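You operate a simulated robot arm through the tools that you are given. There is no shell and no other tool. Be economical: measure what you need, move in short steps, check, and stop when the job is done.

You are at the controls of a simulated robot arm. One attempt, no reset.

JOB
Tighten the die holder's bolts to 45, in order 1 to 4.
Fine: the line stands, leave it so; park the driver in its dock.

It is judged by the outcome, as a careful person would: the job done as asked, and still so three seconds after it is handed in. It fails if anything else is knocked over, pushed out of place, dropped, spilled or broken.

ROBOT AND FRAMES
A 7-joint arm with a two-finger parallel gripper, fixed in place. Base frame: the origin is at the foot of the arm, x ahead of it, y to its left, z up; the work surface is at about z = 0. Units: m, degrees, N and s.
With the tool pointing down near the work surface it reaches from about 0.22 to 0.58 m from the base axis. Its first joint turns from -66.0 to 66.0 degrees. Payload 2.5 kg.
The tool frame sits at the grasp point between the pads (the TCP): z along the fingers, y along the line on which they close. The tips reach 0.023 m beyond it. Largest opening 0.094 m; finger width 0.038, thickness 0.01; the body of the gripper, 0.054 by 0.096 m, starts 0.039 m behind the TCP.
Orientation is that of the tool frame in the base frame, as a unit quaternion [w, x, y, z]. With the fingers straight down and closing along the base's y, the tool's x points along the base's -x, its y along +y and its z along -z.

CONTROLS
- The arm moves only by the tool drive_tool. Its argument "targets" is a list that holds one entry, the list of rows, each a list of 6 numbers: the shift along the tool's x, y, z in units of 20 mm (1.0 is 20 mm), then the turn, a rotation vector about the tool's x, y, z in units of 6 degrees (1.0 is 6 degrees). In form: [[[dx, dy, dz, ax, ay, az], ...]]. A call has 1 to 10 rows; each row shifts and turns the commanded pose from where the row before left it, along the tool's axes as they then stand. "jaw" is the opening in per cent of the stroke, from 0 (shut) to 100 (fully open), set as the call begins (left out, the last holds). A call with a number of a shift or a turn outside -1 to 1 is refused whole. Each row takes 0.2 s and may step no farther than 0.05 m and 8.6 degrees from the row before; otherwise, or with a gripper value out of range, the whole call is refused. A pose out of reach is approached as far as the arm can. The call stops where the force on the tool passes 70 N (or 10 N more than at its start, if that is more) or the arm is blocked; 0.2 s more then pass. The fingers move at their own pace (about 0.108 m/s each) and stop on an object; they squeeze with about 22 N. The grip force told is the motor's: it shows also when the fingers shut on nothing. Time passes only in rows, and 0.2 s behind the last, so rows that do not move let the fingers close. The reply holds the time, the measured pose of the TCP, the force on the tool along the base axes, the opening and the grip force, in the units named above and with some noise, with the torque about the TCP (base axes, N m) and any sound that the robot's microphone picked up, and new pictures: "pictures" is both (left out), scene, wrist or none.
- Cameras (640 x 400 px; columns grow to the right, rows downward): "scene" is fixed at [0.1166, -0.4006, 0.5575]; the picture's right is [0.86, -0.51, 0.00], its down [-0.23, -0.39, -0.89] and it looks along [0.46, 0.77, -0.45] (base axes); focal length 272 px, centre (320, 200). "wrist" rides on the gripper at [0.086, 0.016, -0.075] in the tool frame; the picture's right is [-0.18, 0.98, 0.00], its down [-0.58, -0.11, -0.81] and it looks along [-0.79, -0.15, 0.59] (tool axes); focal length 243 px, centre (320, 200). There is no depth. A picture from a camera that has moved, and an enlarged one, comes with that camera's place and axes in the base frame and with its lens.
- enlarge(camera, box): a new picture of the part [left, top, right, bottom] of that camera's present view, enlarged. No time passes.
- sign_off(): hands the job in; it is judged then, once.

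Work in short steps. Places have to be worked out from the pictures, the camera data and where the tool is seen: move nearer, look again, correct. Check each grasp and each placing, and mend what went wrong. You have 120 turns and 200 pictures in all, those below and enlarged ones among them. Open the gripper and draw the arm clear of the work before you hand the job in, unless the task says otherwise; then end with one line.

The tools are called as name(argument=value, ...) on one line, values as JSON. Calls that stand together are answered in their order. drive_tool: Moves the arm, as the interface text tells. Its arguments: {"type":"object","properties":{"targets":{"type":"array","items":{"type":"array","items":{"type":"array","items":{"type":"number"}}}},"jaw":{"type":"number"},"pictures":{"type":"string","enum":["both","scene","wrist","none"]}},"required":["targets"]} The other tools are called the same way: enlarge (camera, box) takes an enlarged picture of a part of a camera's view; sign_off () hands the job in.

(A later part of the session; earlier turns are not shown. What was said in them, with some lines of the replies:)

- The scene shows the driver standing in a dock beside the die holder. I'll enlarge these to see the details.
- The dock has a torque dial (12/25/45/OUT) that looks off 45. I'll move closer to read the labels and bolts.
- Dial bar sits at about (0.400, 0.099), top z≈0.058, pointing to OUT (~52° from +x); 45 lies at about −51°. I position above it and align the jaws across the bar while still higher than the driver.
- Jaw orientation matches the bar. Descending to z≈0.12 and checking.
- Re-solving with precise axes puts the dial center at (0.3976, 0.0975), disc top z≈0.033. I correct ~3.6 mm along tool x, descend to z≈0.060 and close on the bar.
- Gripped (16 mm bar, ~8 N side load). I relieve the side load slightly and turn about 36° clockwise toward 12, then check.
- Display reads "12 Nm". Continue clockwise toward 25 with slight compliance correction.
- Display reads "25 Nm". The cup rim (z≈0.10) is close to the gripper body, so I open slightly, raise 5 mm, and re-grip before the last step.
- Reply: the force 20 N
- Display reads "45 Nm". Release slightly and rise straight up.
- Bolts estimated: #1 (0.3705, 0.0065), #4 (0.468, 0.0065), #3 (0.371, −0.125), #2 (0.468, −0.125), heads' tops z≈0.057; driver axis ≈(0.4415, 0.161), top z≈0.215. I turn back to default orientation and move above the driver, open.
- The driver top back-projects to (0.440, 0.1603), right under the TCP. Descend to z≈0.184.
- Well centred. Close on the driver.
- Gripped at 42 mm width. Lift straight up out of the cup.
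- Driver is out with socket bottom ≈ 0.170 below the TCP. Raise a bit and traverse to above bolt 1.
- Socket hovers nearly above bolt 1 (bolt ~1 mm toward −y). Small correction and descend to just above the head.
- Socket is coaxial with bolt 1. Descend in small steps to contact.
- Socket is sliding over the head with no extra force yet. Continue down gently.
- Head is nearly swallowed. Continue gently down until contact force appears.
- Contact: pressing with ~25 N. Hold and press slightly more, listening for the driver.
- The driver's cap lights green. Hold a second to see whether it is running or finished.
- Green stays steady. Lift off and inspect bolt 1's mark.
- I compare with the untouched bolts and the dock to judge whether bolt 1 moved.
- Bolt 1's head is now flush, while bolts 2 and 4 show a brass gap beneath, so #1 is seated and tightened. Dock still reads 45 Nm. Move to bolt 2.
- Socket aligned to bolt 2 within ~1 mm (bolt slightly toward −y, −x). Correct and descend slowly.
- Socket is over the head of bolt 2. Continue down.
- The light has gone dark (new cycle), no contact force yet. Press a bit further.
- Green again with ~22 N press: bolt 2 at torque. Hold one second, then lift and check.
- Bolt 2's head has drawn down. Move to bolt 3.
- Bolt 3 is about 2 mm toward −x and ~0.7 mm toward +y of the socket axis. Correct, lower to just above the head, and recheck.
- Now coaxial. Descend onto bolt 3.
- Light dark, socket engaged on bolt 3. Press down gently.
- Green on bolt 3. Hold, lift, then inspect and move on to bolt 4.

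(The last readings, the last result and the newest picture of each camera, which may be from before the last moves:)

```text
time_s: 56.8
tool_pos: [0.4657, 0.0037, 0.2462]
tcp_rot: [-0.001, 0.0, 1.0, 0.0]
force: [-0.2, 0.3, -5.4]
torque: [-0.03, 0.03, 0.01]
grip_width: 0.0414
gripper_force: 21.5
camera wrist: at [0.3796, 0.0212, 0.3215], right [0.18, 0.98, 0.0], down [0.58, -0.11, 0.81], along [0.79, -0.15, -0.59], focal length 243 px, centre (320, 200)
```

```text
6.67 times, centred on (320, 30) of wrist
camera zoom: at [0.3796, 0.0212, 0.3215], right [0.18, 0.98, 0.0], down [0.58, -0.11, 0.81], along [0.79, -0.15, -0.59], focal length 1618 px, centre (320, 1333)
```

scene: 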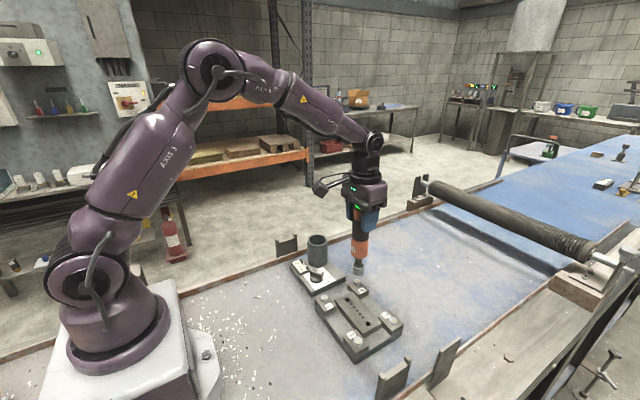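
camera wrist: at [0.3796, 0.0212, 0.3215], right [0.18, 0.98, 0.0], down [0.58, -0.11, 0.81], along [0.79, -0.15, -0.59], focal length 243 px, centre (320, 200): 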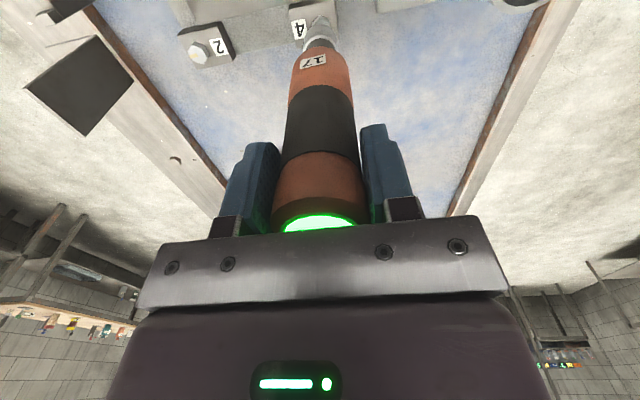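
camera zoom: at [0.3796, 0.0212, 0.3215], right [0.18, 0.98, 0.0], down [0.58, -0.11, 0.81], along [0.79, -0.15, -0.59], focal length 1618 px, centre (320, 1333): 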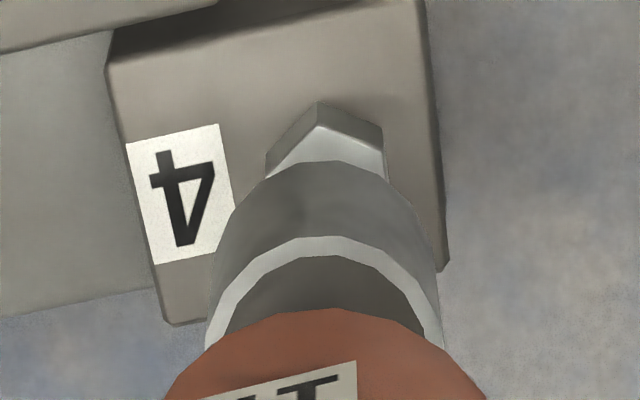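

Bolt 3 drawn down; socket is coaxial with bolt 4. Descend.

drive_tool(targets=[[[0, 0, 0.25, 0, 0, 0], [0, 0, 0.2, 0, 0, 0], [0, 0, 0.2, 0, 0, 0], [0, 0, 0.15, 0, 0, 0], [0, 0, 0.15, 0, 0, 0], [0, 0, 0.15, 0, 0, 0], [0, 0, 0.15, 0, 0, 0], [0, 0, 0.15, 0, 0, 0], [0, 0, 0.15, 0, 0, 0], [0, 0, 0.15, 0, 0, 0]]], pictures="wrist")

enlarge(camera="scene", box=[320, 230, 400, 310])

```text
time_s: 59.0
tool_pos: [0.4658, 0.0062, 0.2134]
tcp_rot: [-0.001, 0.0, 1.0, 0.0]
force: [-0.2, -0.9, -4.7]
torque: [0.02, 0.01, -0.02]
grip_width: 0.0416
gripper_force: 21.9
camera wrist: at [0.3795, 0.0213, 0.2877], right [0.18, 0.98, 0.0], down [0.58, -0.11, 0.81], along [0.79, -0.15, -0.59], focal length 243 px, centre (320, 200)
```

wrist: 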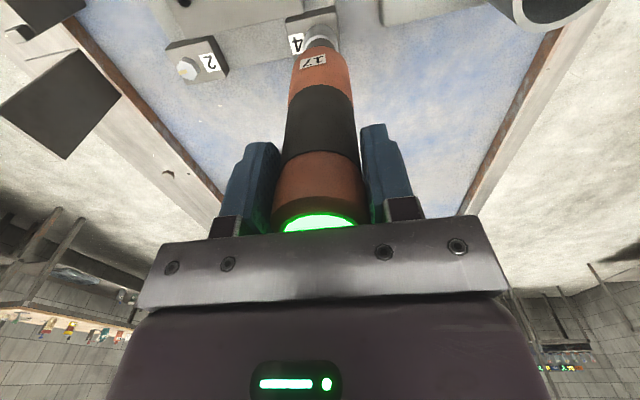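

```text
5.00 times, centred on (360, 270) of scene
camera zoom: at [0.1166, -0.4006, 0.5575], right [0.86, -0.51, 0.0], down [-0.23, -0.39, -0.89], along [0.46, 0.77, -0.45], focal length 1359 px, centre (120, -150)
```

zoom: 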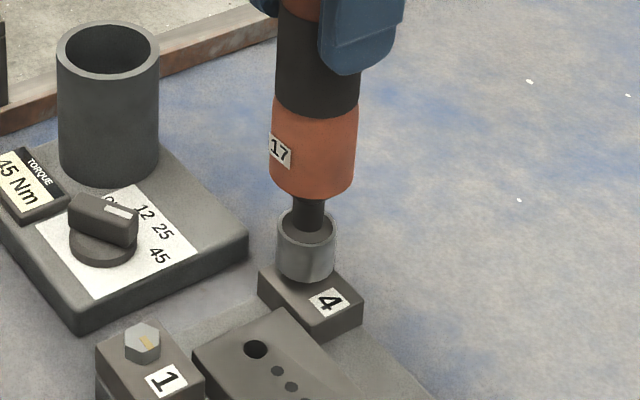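

Socket is on bolt 4; light still from bolt 3. Continue down to seat.

drive_tool(targets=[[[0, 0, 0.1, 0, 0, 0], [0, 0, 0.1, 0, 0, 0], [0, 0, 0.1, 0, 0, 0], [0, 0, 0.06, 0, 0, 0], [0, 0, 0, 0, 0, 0], [0, 0, 0, 0, 0, 0]]], pictures="wrist")

```text
time_s: 60.4
tool_pos: [0.4645, 0.0062, 0.2052]
tcp_rot: [-0.001, 0.0, 1.0, 0.0]
force: [0.3, -0.6, -5.4]
torque: [0.03, 0.02, -0.02]
grip_width: 0.0416
gripper_force: 21.6
camera wrist: at [0.379, 0.0213, 0.2797], right [0.18, 0.98, 0.0], down [0.58, -0.11, 0.8], along [0.79, -0.15, -0.59], focal length 243 px, centre (320, 200)
```

wrist: 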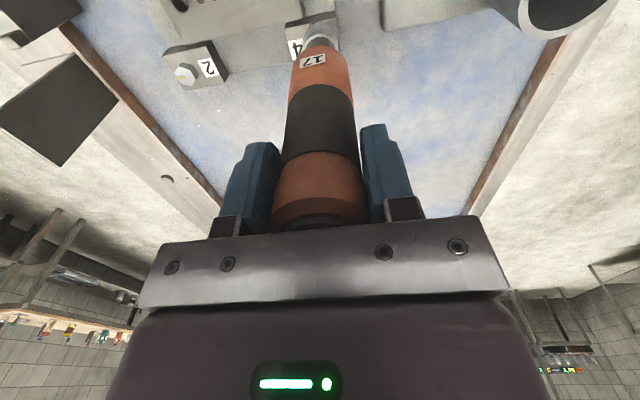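

Light dark (cycle armed). Press the last couple of millimetres.

drive_tool(targets=[[[0, 0, 0.06, 0, 0, 0], [0, 0, 0.06, 0, 0, 0], [0, 0, 0, 0, 0, 0], [0, 0, 0, 0, 0, 0], [0, 0, 0, 0, 0, 0]]], pictures="wrist")

```text
time_s: 61.6
tool_pos: [0.4669, 0.0049, 0.2043]
tcp_rot: [0.001, 0.0, 1.0, 0.0]
force: [-2.6, 1.3, 7.5]
torque: [0.16, 0.49, -0.01]
grip_width: 0.042
gripper_force: 21.6
camera wrist: at [0.38, 0.0212, 0.2789], right [0.18, 0.98, 0.0], down [0.58, -0.11, 0.81], along [0.79, -0.15, -0.59], focal length 243 px, centre (320, 200)
```

wrist: 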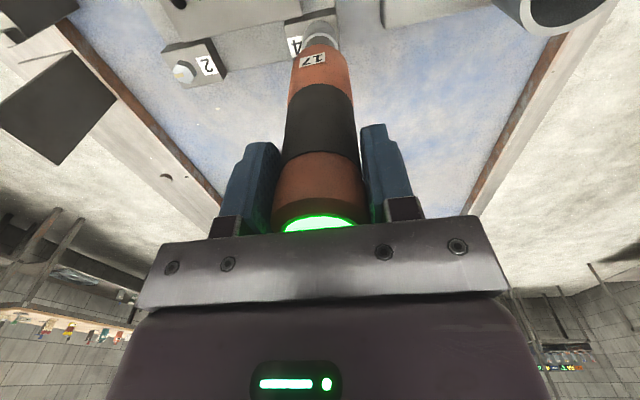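

Green on bolt 4. Hold, lift to a safe height, and inspect all four.

drive_tool(targets=[[[0, 0, 0, 0, 0, 0], [0, 0, 0, 0, 0, 0], [0, 0, -0.3, 0, 0, 0], [0, 0, -0.6, 0, 0, 0], [0, 0, -0.8, 0, 0, 0], [0, 0, -0.9, 0, 0, 0], [0, 0, -0.9, 0, 0, 0], [0, 0, -0.9, 0, 0, 0], [0, 0, -0.9, 0, 0, 0]]], pictures="none")

enlarge(camera="scene", box=[310, 260, 410, 350])

enlarge(camera="scene", box=[350, 270, 378, 292])

```text
time_s: 63.6
tool_pos: [0.4662, 0.0056, 0.3102]
tcp_rot: [0.0, 0.0, 1.0, 0.0]
force: [0.7, 0.1, -5.7]
torque: [-0.03, -0.01, 0.0]
grip_width: 0.0417
gripper_force: 22.2
```

```text
4.44 times, centred on (360, 305) of scene
camera zoom: at [0.1166, -0.4006, 0.5575], right [0.86, -0.51, 0.0], down [-0.23, -0.39, -0.89], along [0.46, 0.77, -0.45], focal length 1208 px, centre (142, -267)
```

zoom: 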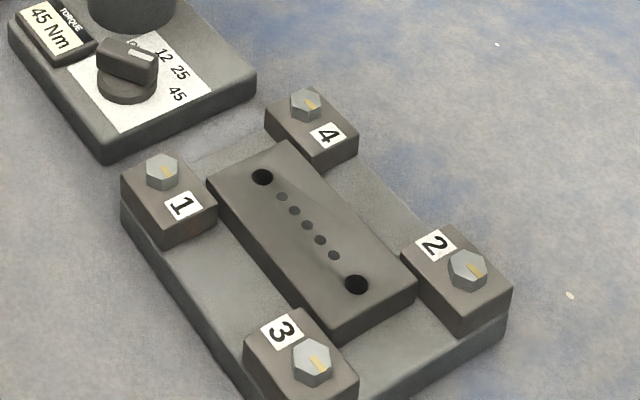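

```text
16.00 times, centred on (364, 281) of scene
camera zoom: at [0.1166, -0.4006, 0.5575], right [0.86, -0.51, 0.0], down [-0.23, -0.39, -0.89], along [0.46, 0.77, -0.45], focal length 4350 px, centre (-384, -1096)
```

zoom: 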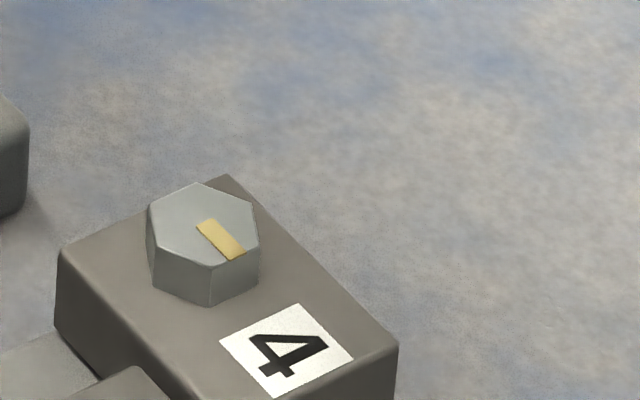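

All four heads are seated. Traverse to above the dock.

drive_tool(targets=[[[0.16, 0.97, 0, 0, 0, 0], [0.16, 0.97, 0, 0, 0, 0], [0.16, 0.97, 0, 0, 0, 0], [0.16, 0.97, 0, 0, 0, 0], [0.16, 0.97, 0, 0, 0, 0], [0.16, 0.97, 0, 0, 0, 0], [0.16, 0.97, 0, 0, 0, 0], [0.16, 0.97, 0, 0, 0, 0], [0, 0, 0.7, 0, 0, 0]]])

enlarge(camera="scene", box=[280, 200, 360, 290])

enlarge(camera="wrist", box=[260, 0, 380, 90])

```text
time_s: 65.6
tool_pos: [0.4406, 0.1598, 0.2945]
tcp_rot: [0.0, 0.0, 1.0, 0.0]
force: [-0.3, 0.7, -5.9]
torque: [-0.01, -0.05, -0.02]
grip_width: 0.0415
gripper_force: 21.8
camera wrist: at [0.3538, 0.1764, 0.3699], right [0.18, 0.98, 0.0], down [0.58, -0.11, 0.81], along [0.79, -0.15, -0.59], focal length 243 px, centre (320, 200)
```

scene: 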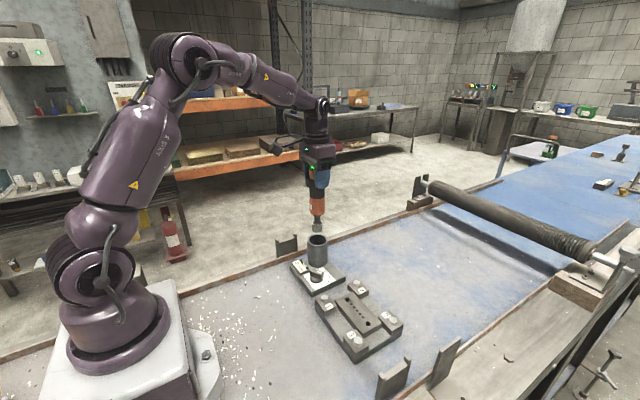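
wrist: 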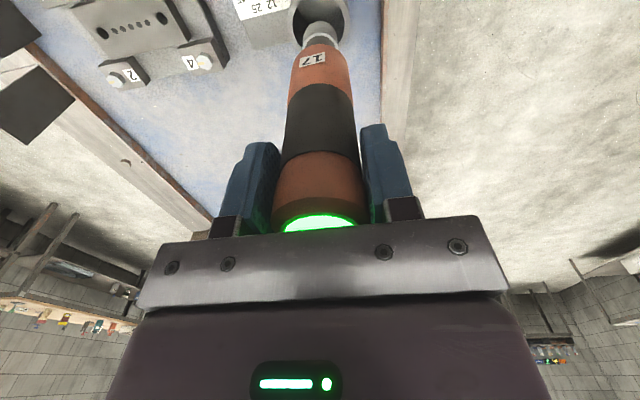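

```text
4.44 times, centred on (320, 245) of scene
camera zoom: at [0.1166, -0.4005, 0.5575], right [0.86, -0.51, 0.0], down [-0.23, -0.39, -0.89], along [0.46, 0.77, -0.45], focal length 1208 px, centre (320, 0)
```

zoom: 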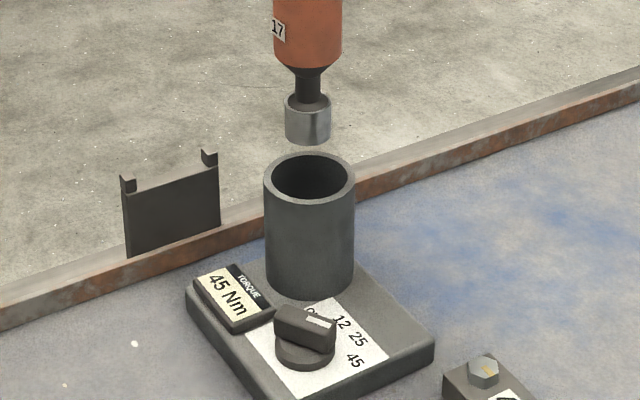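

```text
4.44 times, centred on (320, 45) of wrist
camera zoom: at [0.3538, 0.1764, 0.3699], right [0.18, 0.98, 0.0], down [0.58, -0.11, 0.81], along [0.79, -0.15, -0.59], focal length 1078 px, centre (320, 889)
```

zoom: 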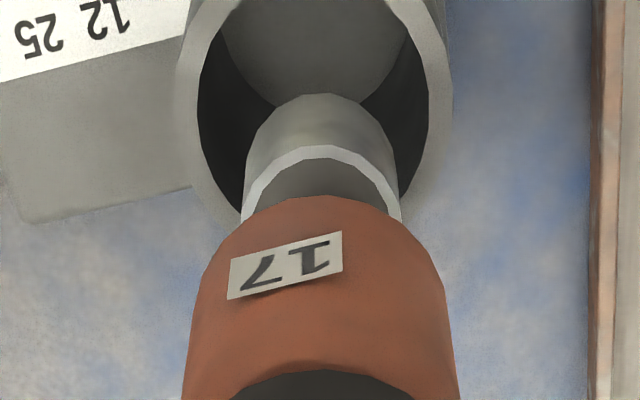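

Driver is concentric with the cup within ~1.5 mm. Nudge −y 1.2 mm and lower in.

drive_tool(targets=[[[0, -0.06, 0.4, 0, 0, 0], [0, 0, 0.5, 0, 0, 0], [0, 0, 0.5, 0, 0, 0], [0, 0, 0.5, 0, 0, 0], [0, 0, 0.5, 0, 0, 0], [0, 0, 0.5, 0, 0, 0], [0, 0, 0.5, 0, 0, 0], [0, 0, 0.5, 0, 0, 0], [0, 0, 0.5, 0, 0, 0], [0, 0, 0.4, 0, 0, 0]]])

enlarge(camera="scene", box=[280, 180, 360, 280])

```text
time_s: 67.8
tool_pos: [0.4395, 0.1585, 0.1993]
tcp_rot: [-0.001, 0.0, 1.0, 0.0]
force: [0.4, -0.6, -6.1]
torque: [0.0, 0.01, 0.0]
grip_width: 0.042
gripper_force: 22.3
camera wrist: at [0.3537, 0.1749, 0.2739], right [0.18, 0.98, 0.0], down [0.58, -0.11, 0.81], along [0.79, -0.15, -0.59], focal length 243 px, centre (320, 200)
```

scene: 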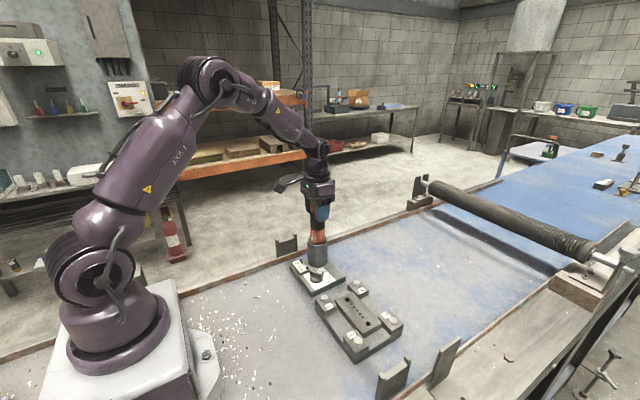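
wrist: 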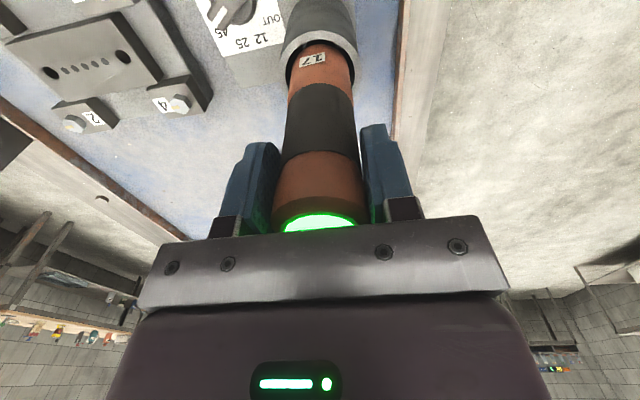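

```text
4.00 times, centred on (320, 230) of scene
camera zoom: at [0.1166, -0.4005, 0.5575], right [0.86, -0.51, 0.0], down [-0.23, -0.39, -0.89], along [0.46, 0.77, -0.45], focal length 1088 px, centre (320, 80)
```

zoom: 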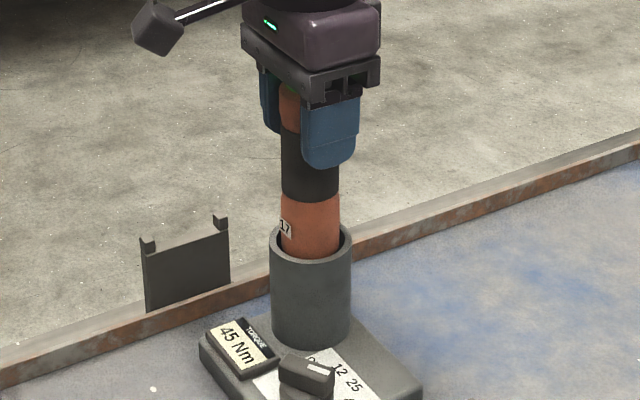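

The nose is in the cup with clearance all round. Lower slowly to the floor.

drive_tool(targets=[[[0, 0, 0.2, 0, 0, 0], [0, 0, 0.15, 0, 0, 0], [0, 0, 0.1, 0, 0, 0], [0, 0, 0.1, 0, 0, 0], [0, 0, 0, 0, 0, 0]]], pictures="none")

```text
time_s: 69.0
tool_pos: [0.441, 0.1592, 0.1883]
tcp_rot: [-0.001, 0.0, 1.0, 0.0]
force: [0.3, -0.2, -5.2]
torque: [-0.01, 0.03, 0.03]
grip_width: 0.0418
gripper_force: 22.3
```

drive_tool(targets=[[[0, 0, 0.08, 0, 0, 0], [0, 0, 0.05, 0, 0, 0], [0, 0, 0, 0, 0, 0]]], pictures="none")

```text
time_s: 69.8
tool_pos: [0.4399, 0.1576, 0.185]
tcp_rot: [0.0, 0.0, 1.0, 0.0]
force: [-0.6, 0.3, -5.9]
torque: [-0.01, 0.01, -0.01]
grip_width: 0.0417
gripper_force: 21.9
```

drive_tool(targets=[[[0, 0, 0.05, 0, 0, 0], [0, 0, 0.05, 0, 0, 0], [0, 0, 0, 0, 0, 0]]], pictures="none")

```text
time_s: 70.6
tool_pos: [0.4417, 0.1583, 0.1863]
tcp_rot: [0.002, 0.0, 1.0, 0.0]
force: [-3.6, -3.0, 16.3]
torque: [-0.42, 0.29, -0.09]
grip_width: 0.0418
gripper_force: 21.2
```

Contact with the dock floor at the original height. Ease off slightly and open the jaws.

drive_tool(targets=[[[0, 0, -0.06, 0, 0, 0], [0, 0, 0, 0, 0, 0]]], pictures="none")

drive_tool(targets=[[[0, 0, 0, 0, 0, 0], [0, 0, 0, 0, 0, 0], [0, 0, 0, 0, 0, 0]]], jaw=85)

enlarge(camera="scene", box=[280, 180, 360, 280])

```text
time_s: 71.2
tool_pos: [0.4413, 0.1596, 0.1852]
tcp_rot: [0.001, -0.001, 1.0, 0.0]
force: [2.3, -1.6, 5.1]
torque: [-0.37, -0.67, 0.02]
grip_width: 0.0416
gripper_force: 22.2
```

```text
time_s: 72.0
tool_pos: [0.4409, 0.1599, 0.185]
tcp_rot: [0.0, 0.0, 1.0, 0.0]
force: [0.1, -0.4, 0.3]
torque: [-0.01, 0.01, 0.0]
grip_width: 0.0799
gripper_force: 0.1
camera wrist: at [0.3541, 0.1752, 0.2599], right [0.18, 0.98, 0.0], down [0.58, -0.11, 0.81], along [0.79, -0.15, -0.59], focal length 243 px, centre (320, 200)
```

scene: 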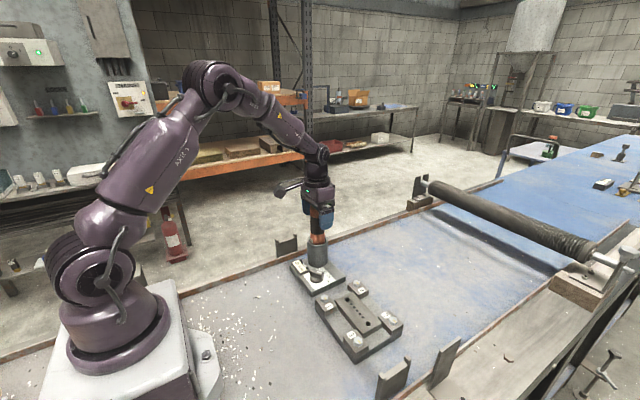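
wrist: 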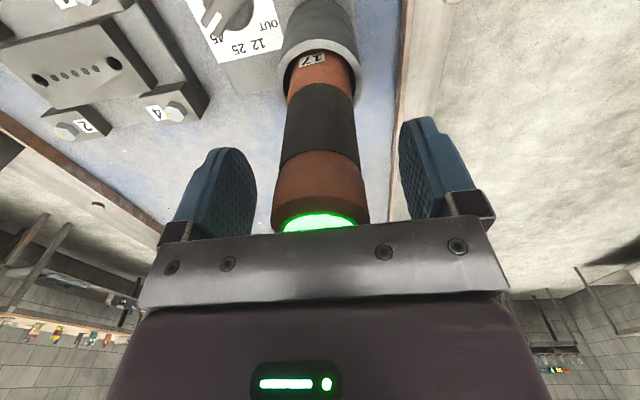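

```text
4.00 times, centred on (320, 230) of scene
camera zoom: at [0.1166, -0.4006, 0.5575], right [0.86, -0.51, 0.0], down [-0.23, -0.39, -0.89], along [0.46, 0.77, -0.45], focal length 1088 px, centre (320, 80)
```

zoom: 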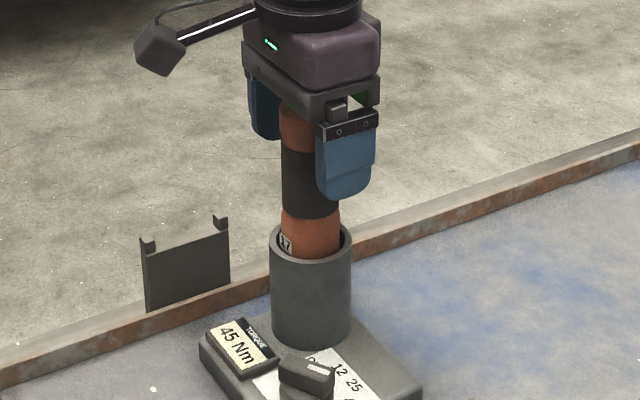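

Driver stands free in its dock. Rise straight up and draw clear.

drive_tool(targets=[[[0, 0, -0.6, 0, 0, 0], [0, 0, -0.9, 0, 0, 0], [0, 0, -0.9, 0, 0, 0], [0, 0, -0.9, 0, 0, 0], [0, 0, -0.9, 0, 0, 0], [0, 0, -0.9, 0, 0, 0], [0, 0, -0.9, 0, 0, 0], [0, 0, -0.9, 0, 0, 0], [0, 0, -0.9, 0, 0, 0]]], pictures="none")

drive_tool(targets=[[[0.6, -0.9, -0.9, 0, 0, 0], [0.6, -0.9, -0.9, 0, 0, 0], [0.6, -0.9, -0.9, 0, 0, 0], [0.6, -0.9, -0.9, 0, 0, 0]]], jaw=100)

enlarge(camera="scene", box=[270, 190, 430, 370])

```text
time_s: 74.0
tool_pos: [0.4412, 0.1594, 0.3432]
tcp_rot: [0.0, 0.0, 1.0, 0.0]
force: [0.6, -0.3, 0.1]
torque: [0.02, 0.01, 0.01]
grip_width: 0.0798
gripper_force: 0.1
```

```text
time_s: 75.0
tool_pos: [0.3922, 0.0876, 0.4127]
tcp_rot: [0.0, 0.0, 1.0, 0.0]
force: [0.1, 0.5, 0.5]
torque: [0.0, 0.0, -0.02]
grip_width: 0.0941
gripper_force: 0.1
camera wrist: at [0.306, 0.1034, 0.4873], right [0.18, 0.98, 0.0], down [0.58, -0.11, 0.81], along [0.79, -0.15, -0.59], focal length 243 px, centre (320, 200)
```

scene: 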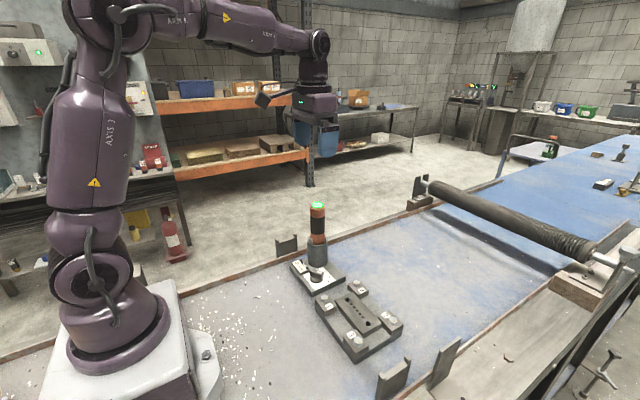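
wrist: 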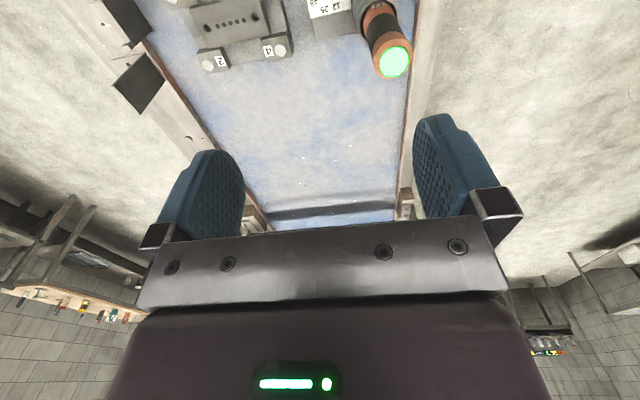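

```text
2.22 times, centred on (350, 280) of scene
camera zoom: at [0.1166, -0.4005, 0.5575], right [0.86, -0.51, 0.0], down [-0.23, -0.39, -0.89], along [0.46, 0.77, -0.45], focal length 604 px, centre (253, 22)
```

zoom: 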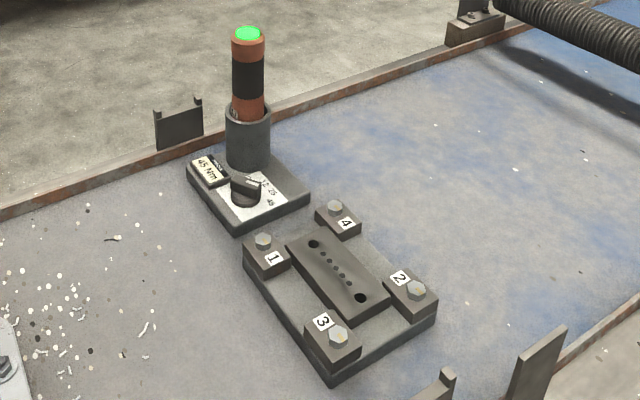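

The driver is upright in its dock, all four bolts are seated, nothing else has moved, and the arm is clear with the jaws open. Handing in.

sign_off()

```text
The job is handed in.
```

I tightened bolts 1 to 4 in order at the 45 Nm setting, with the driver showing green on each, then parked the driver in its dock and left the line standing; the torque dial is still at 45 (it was at OUT).
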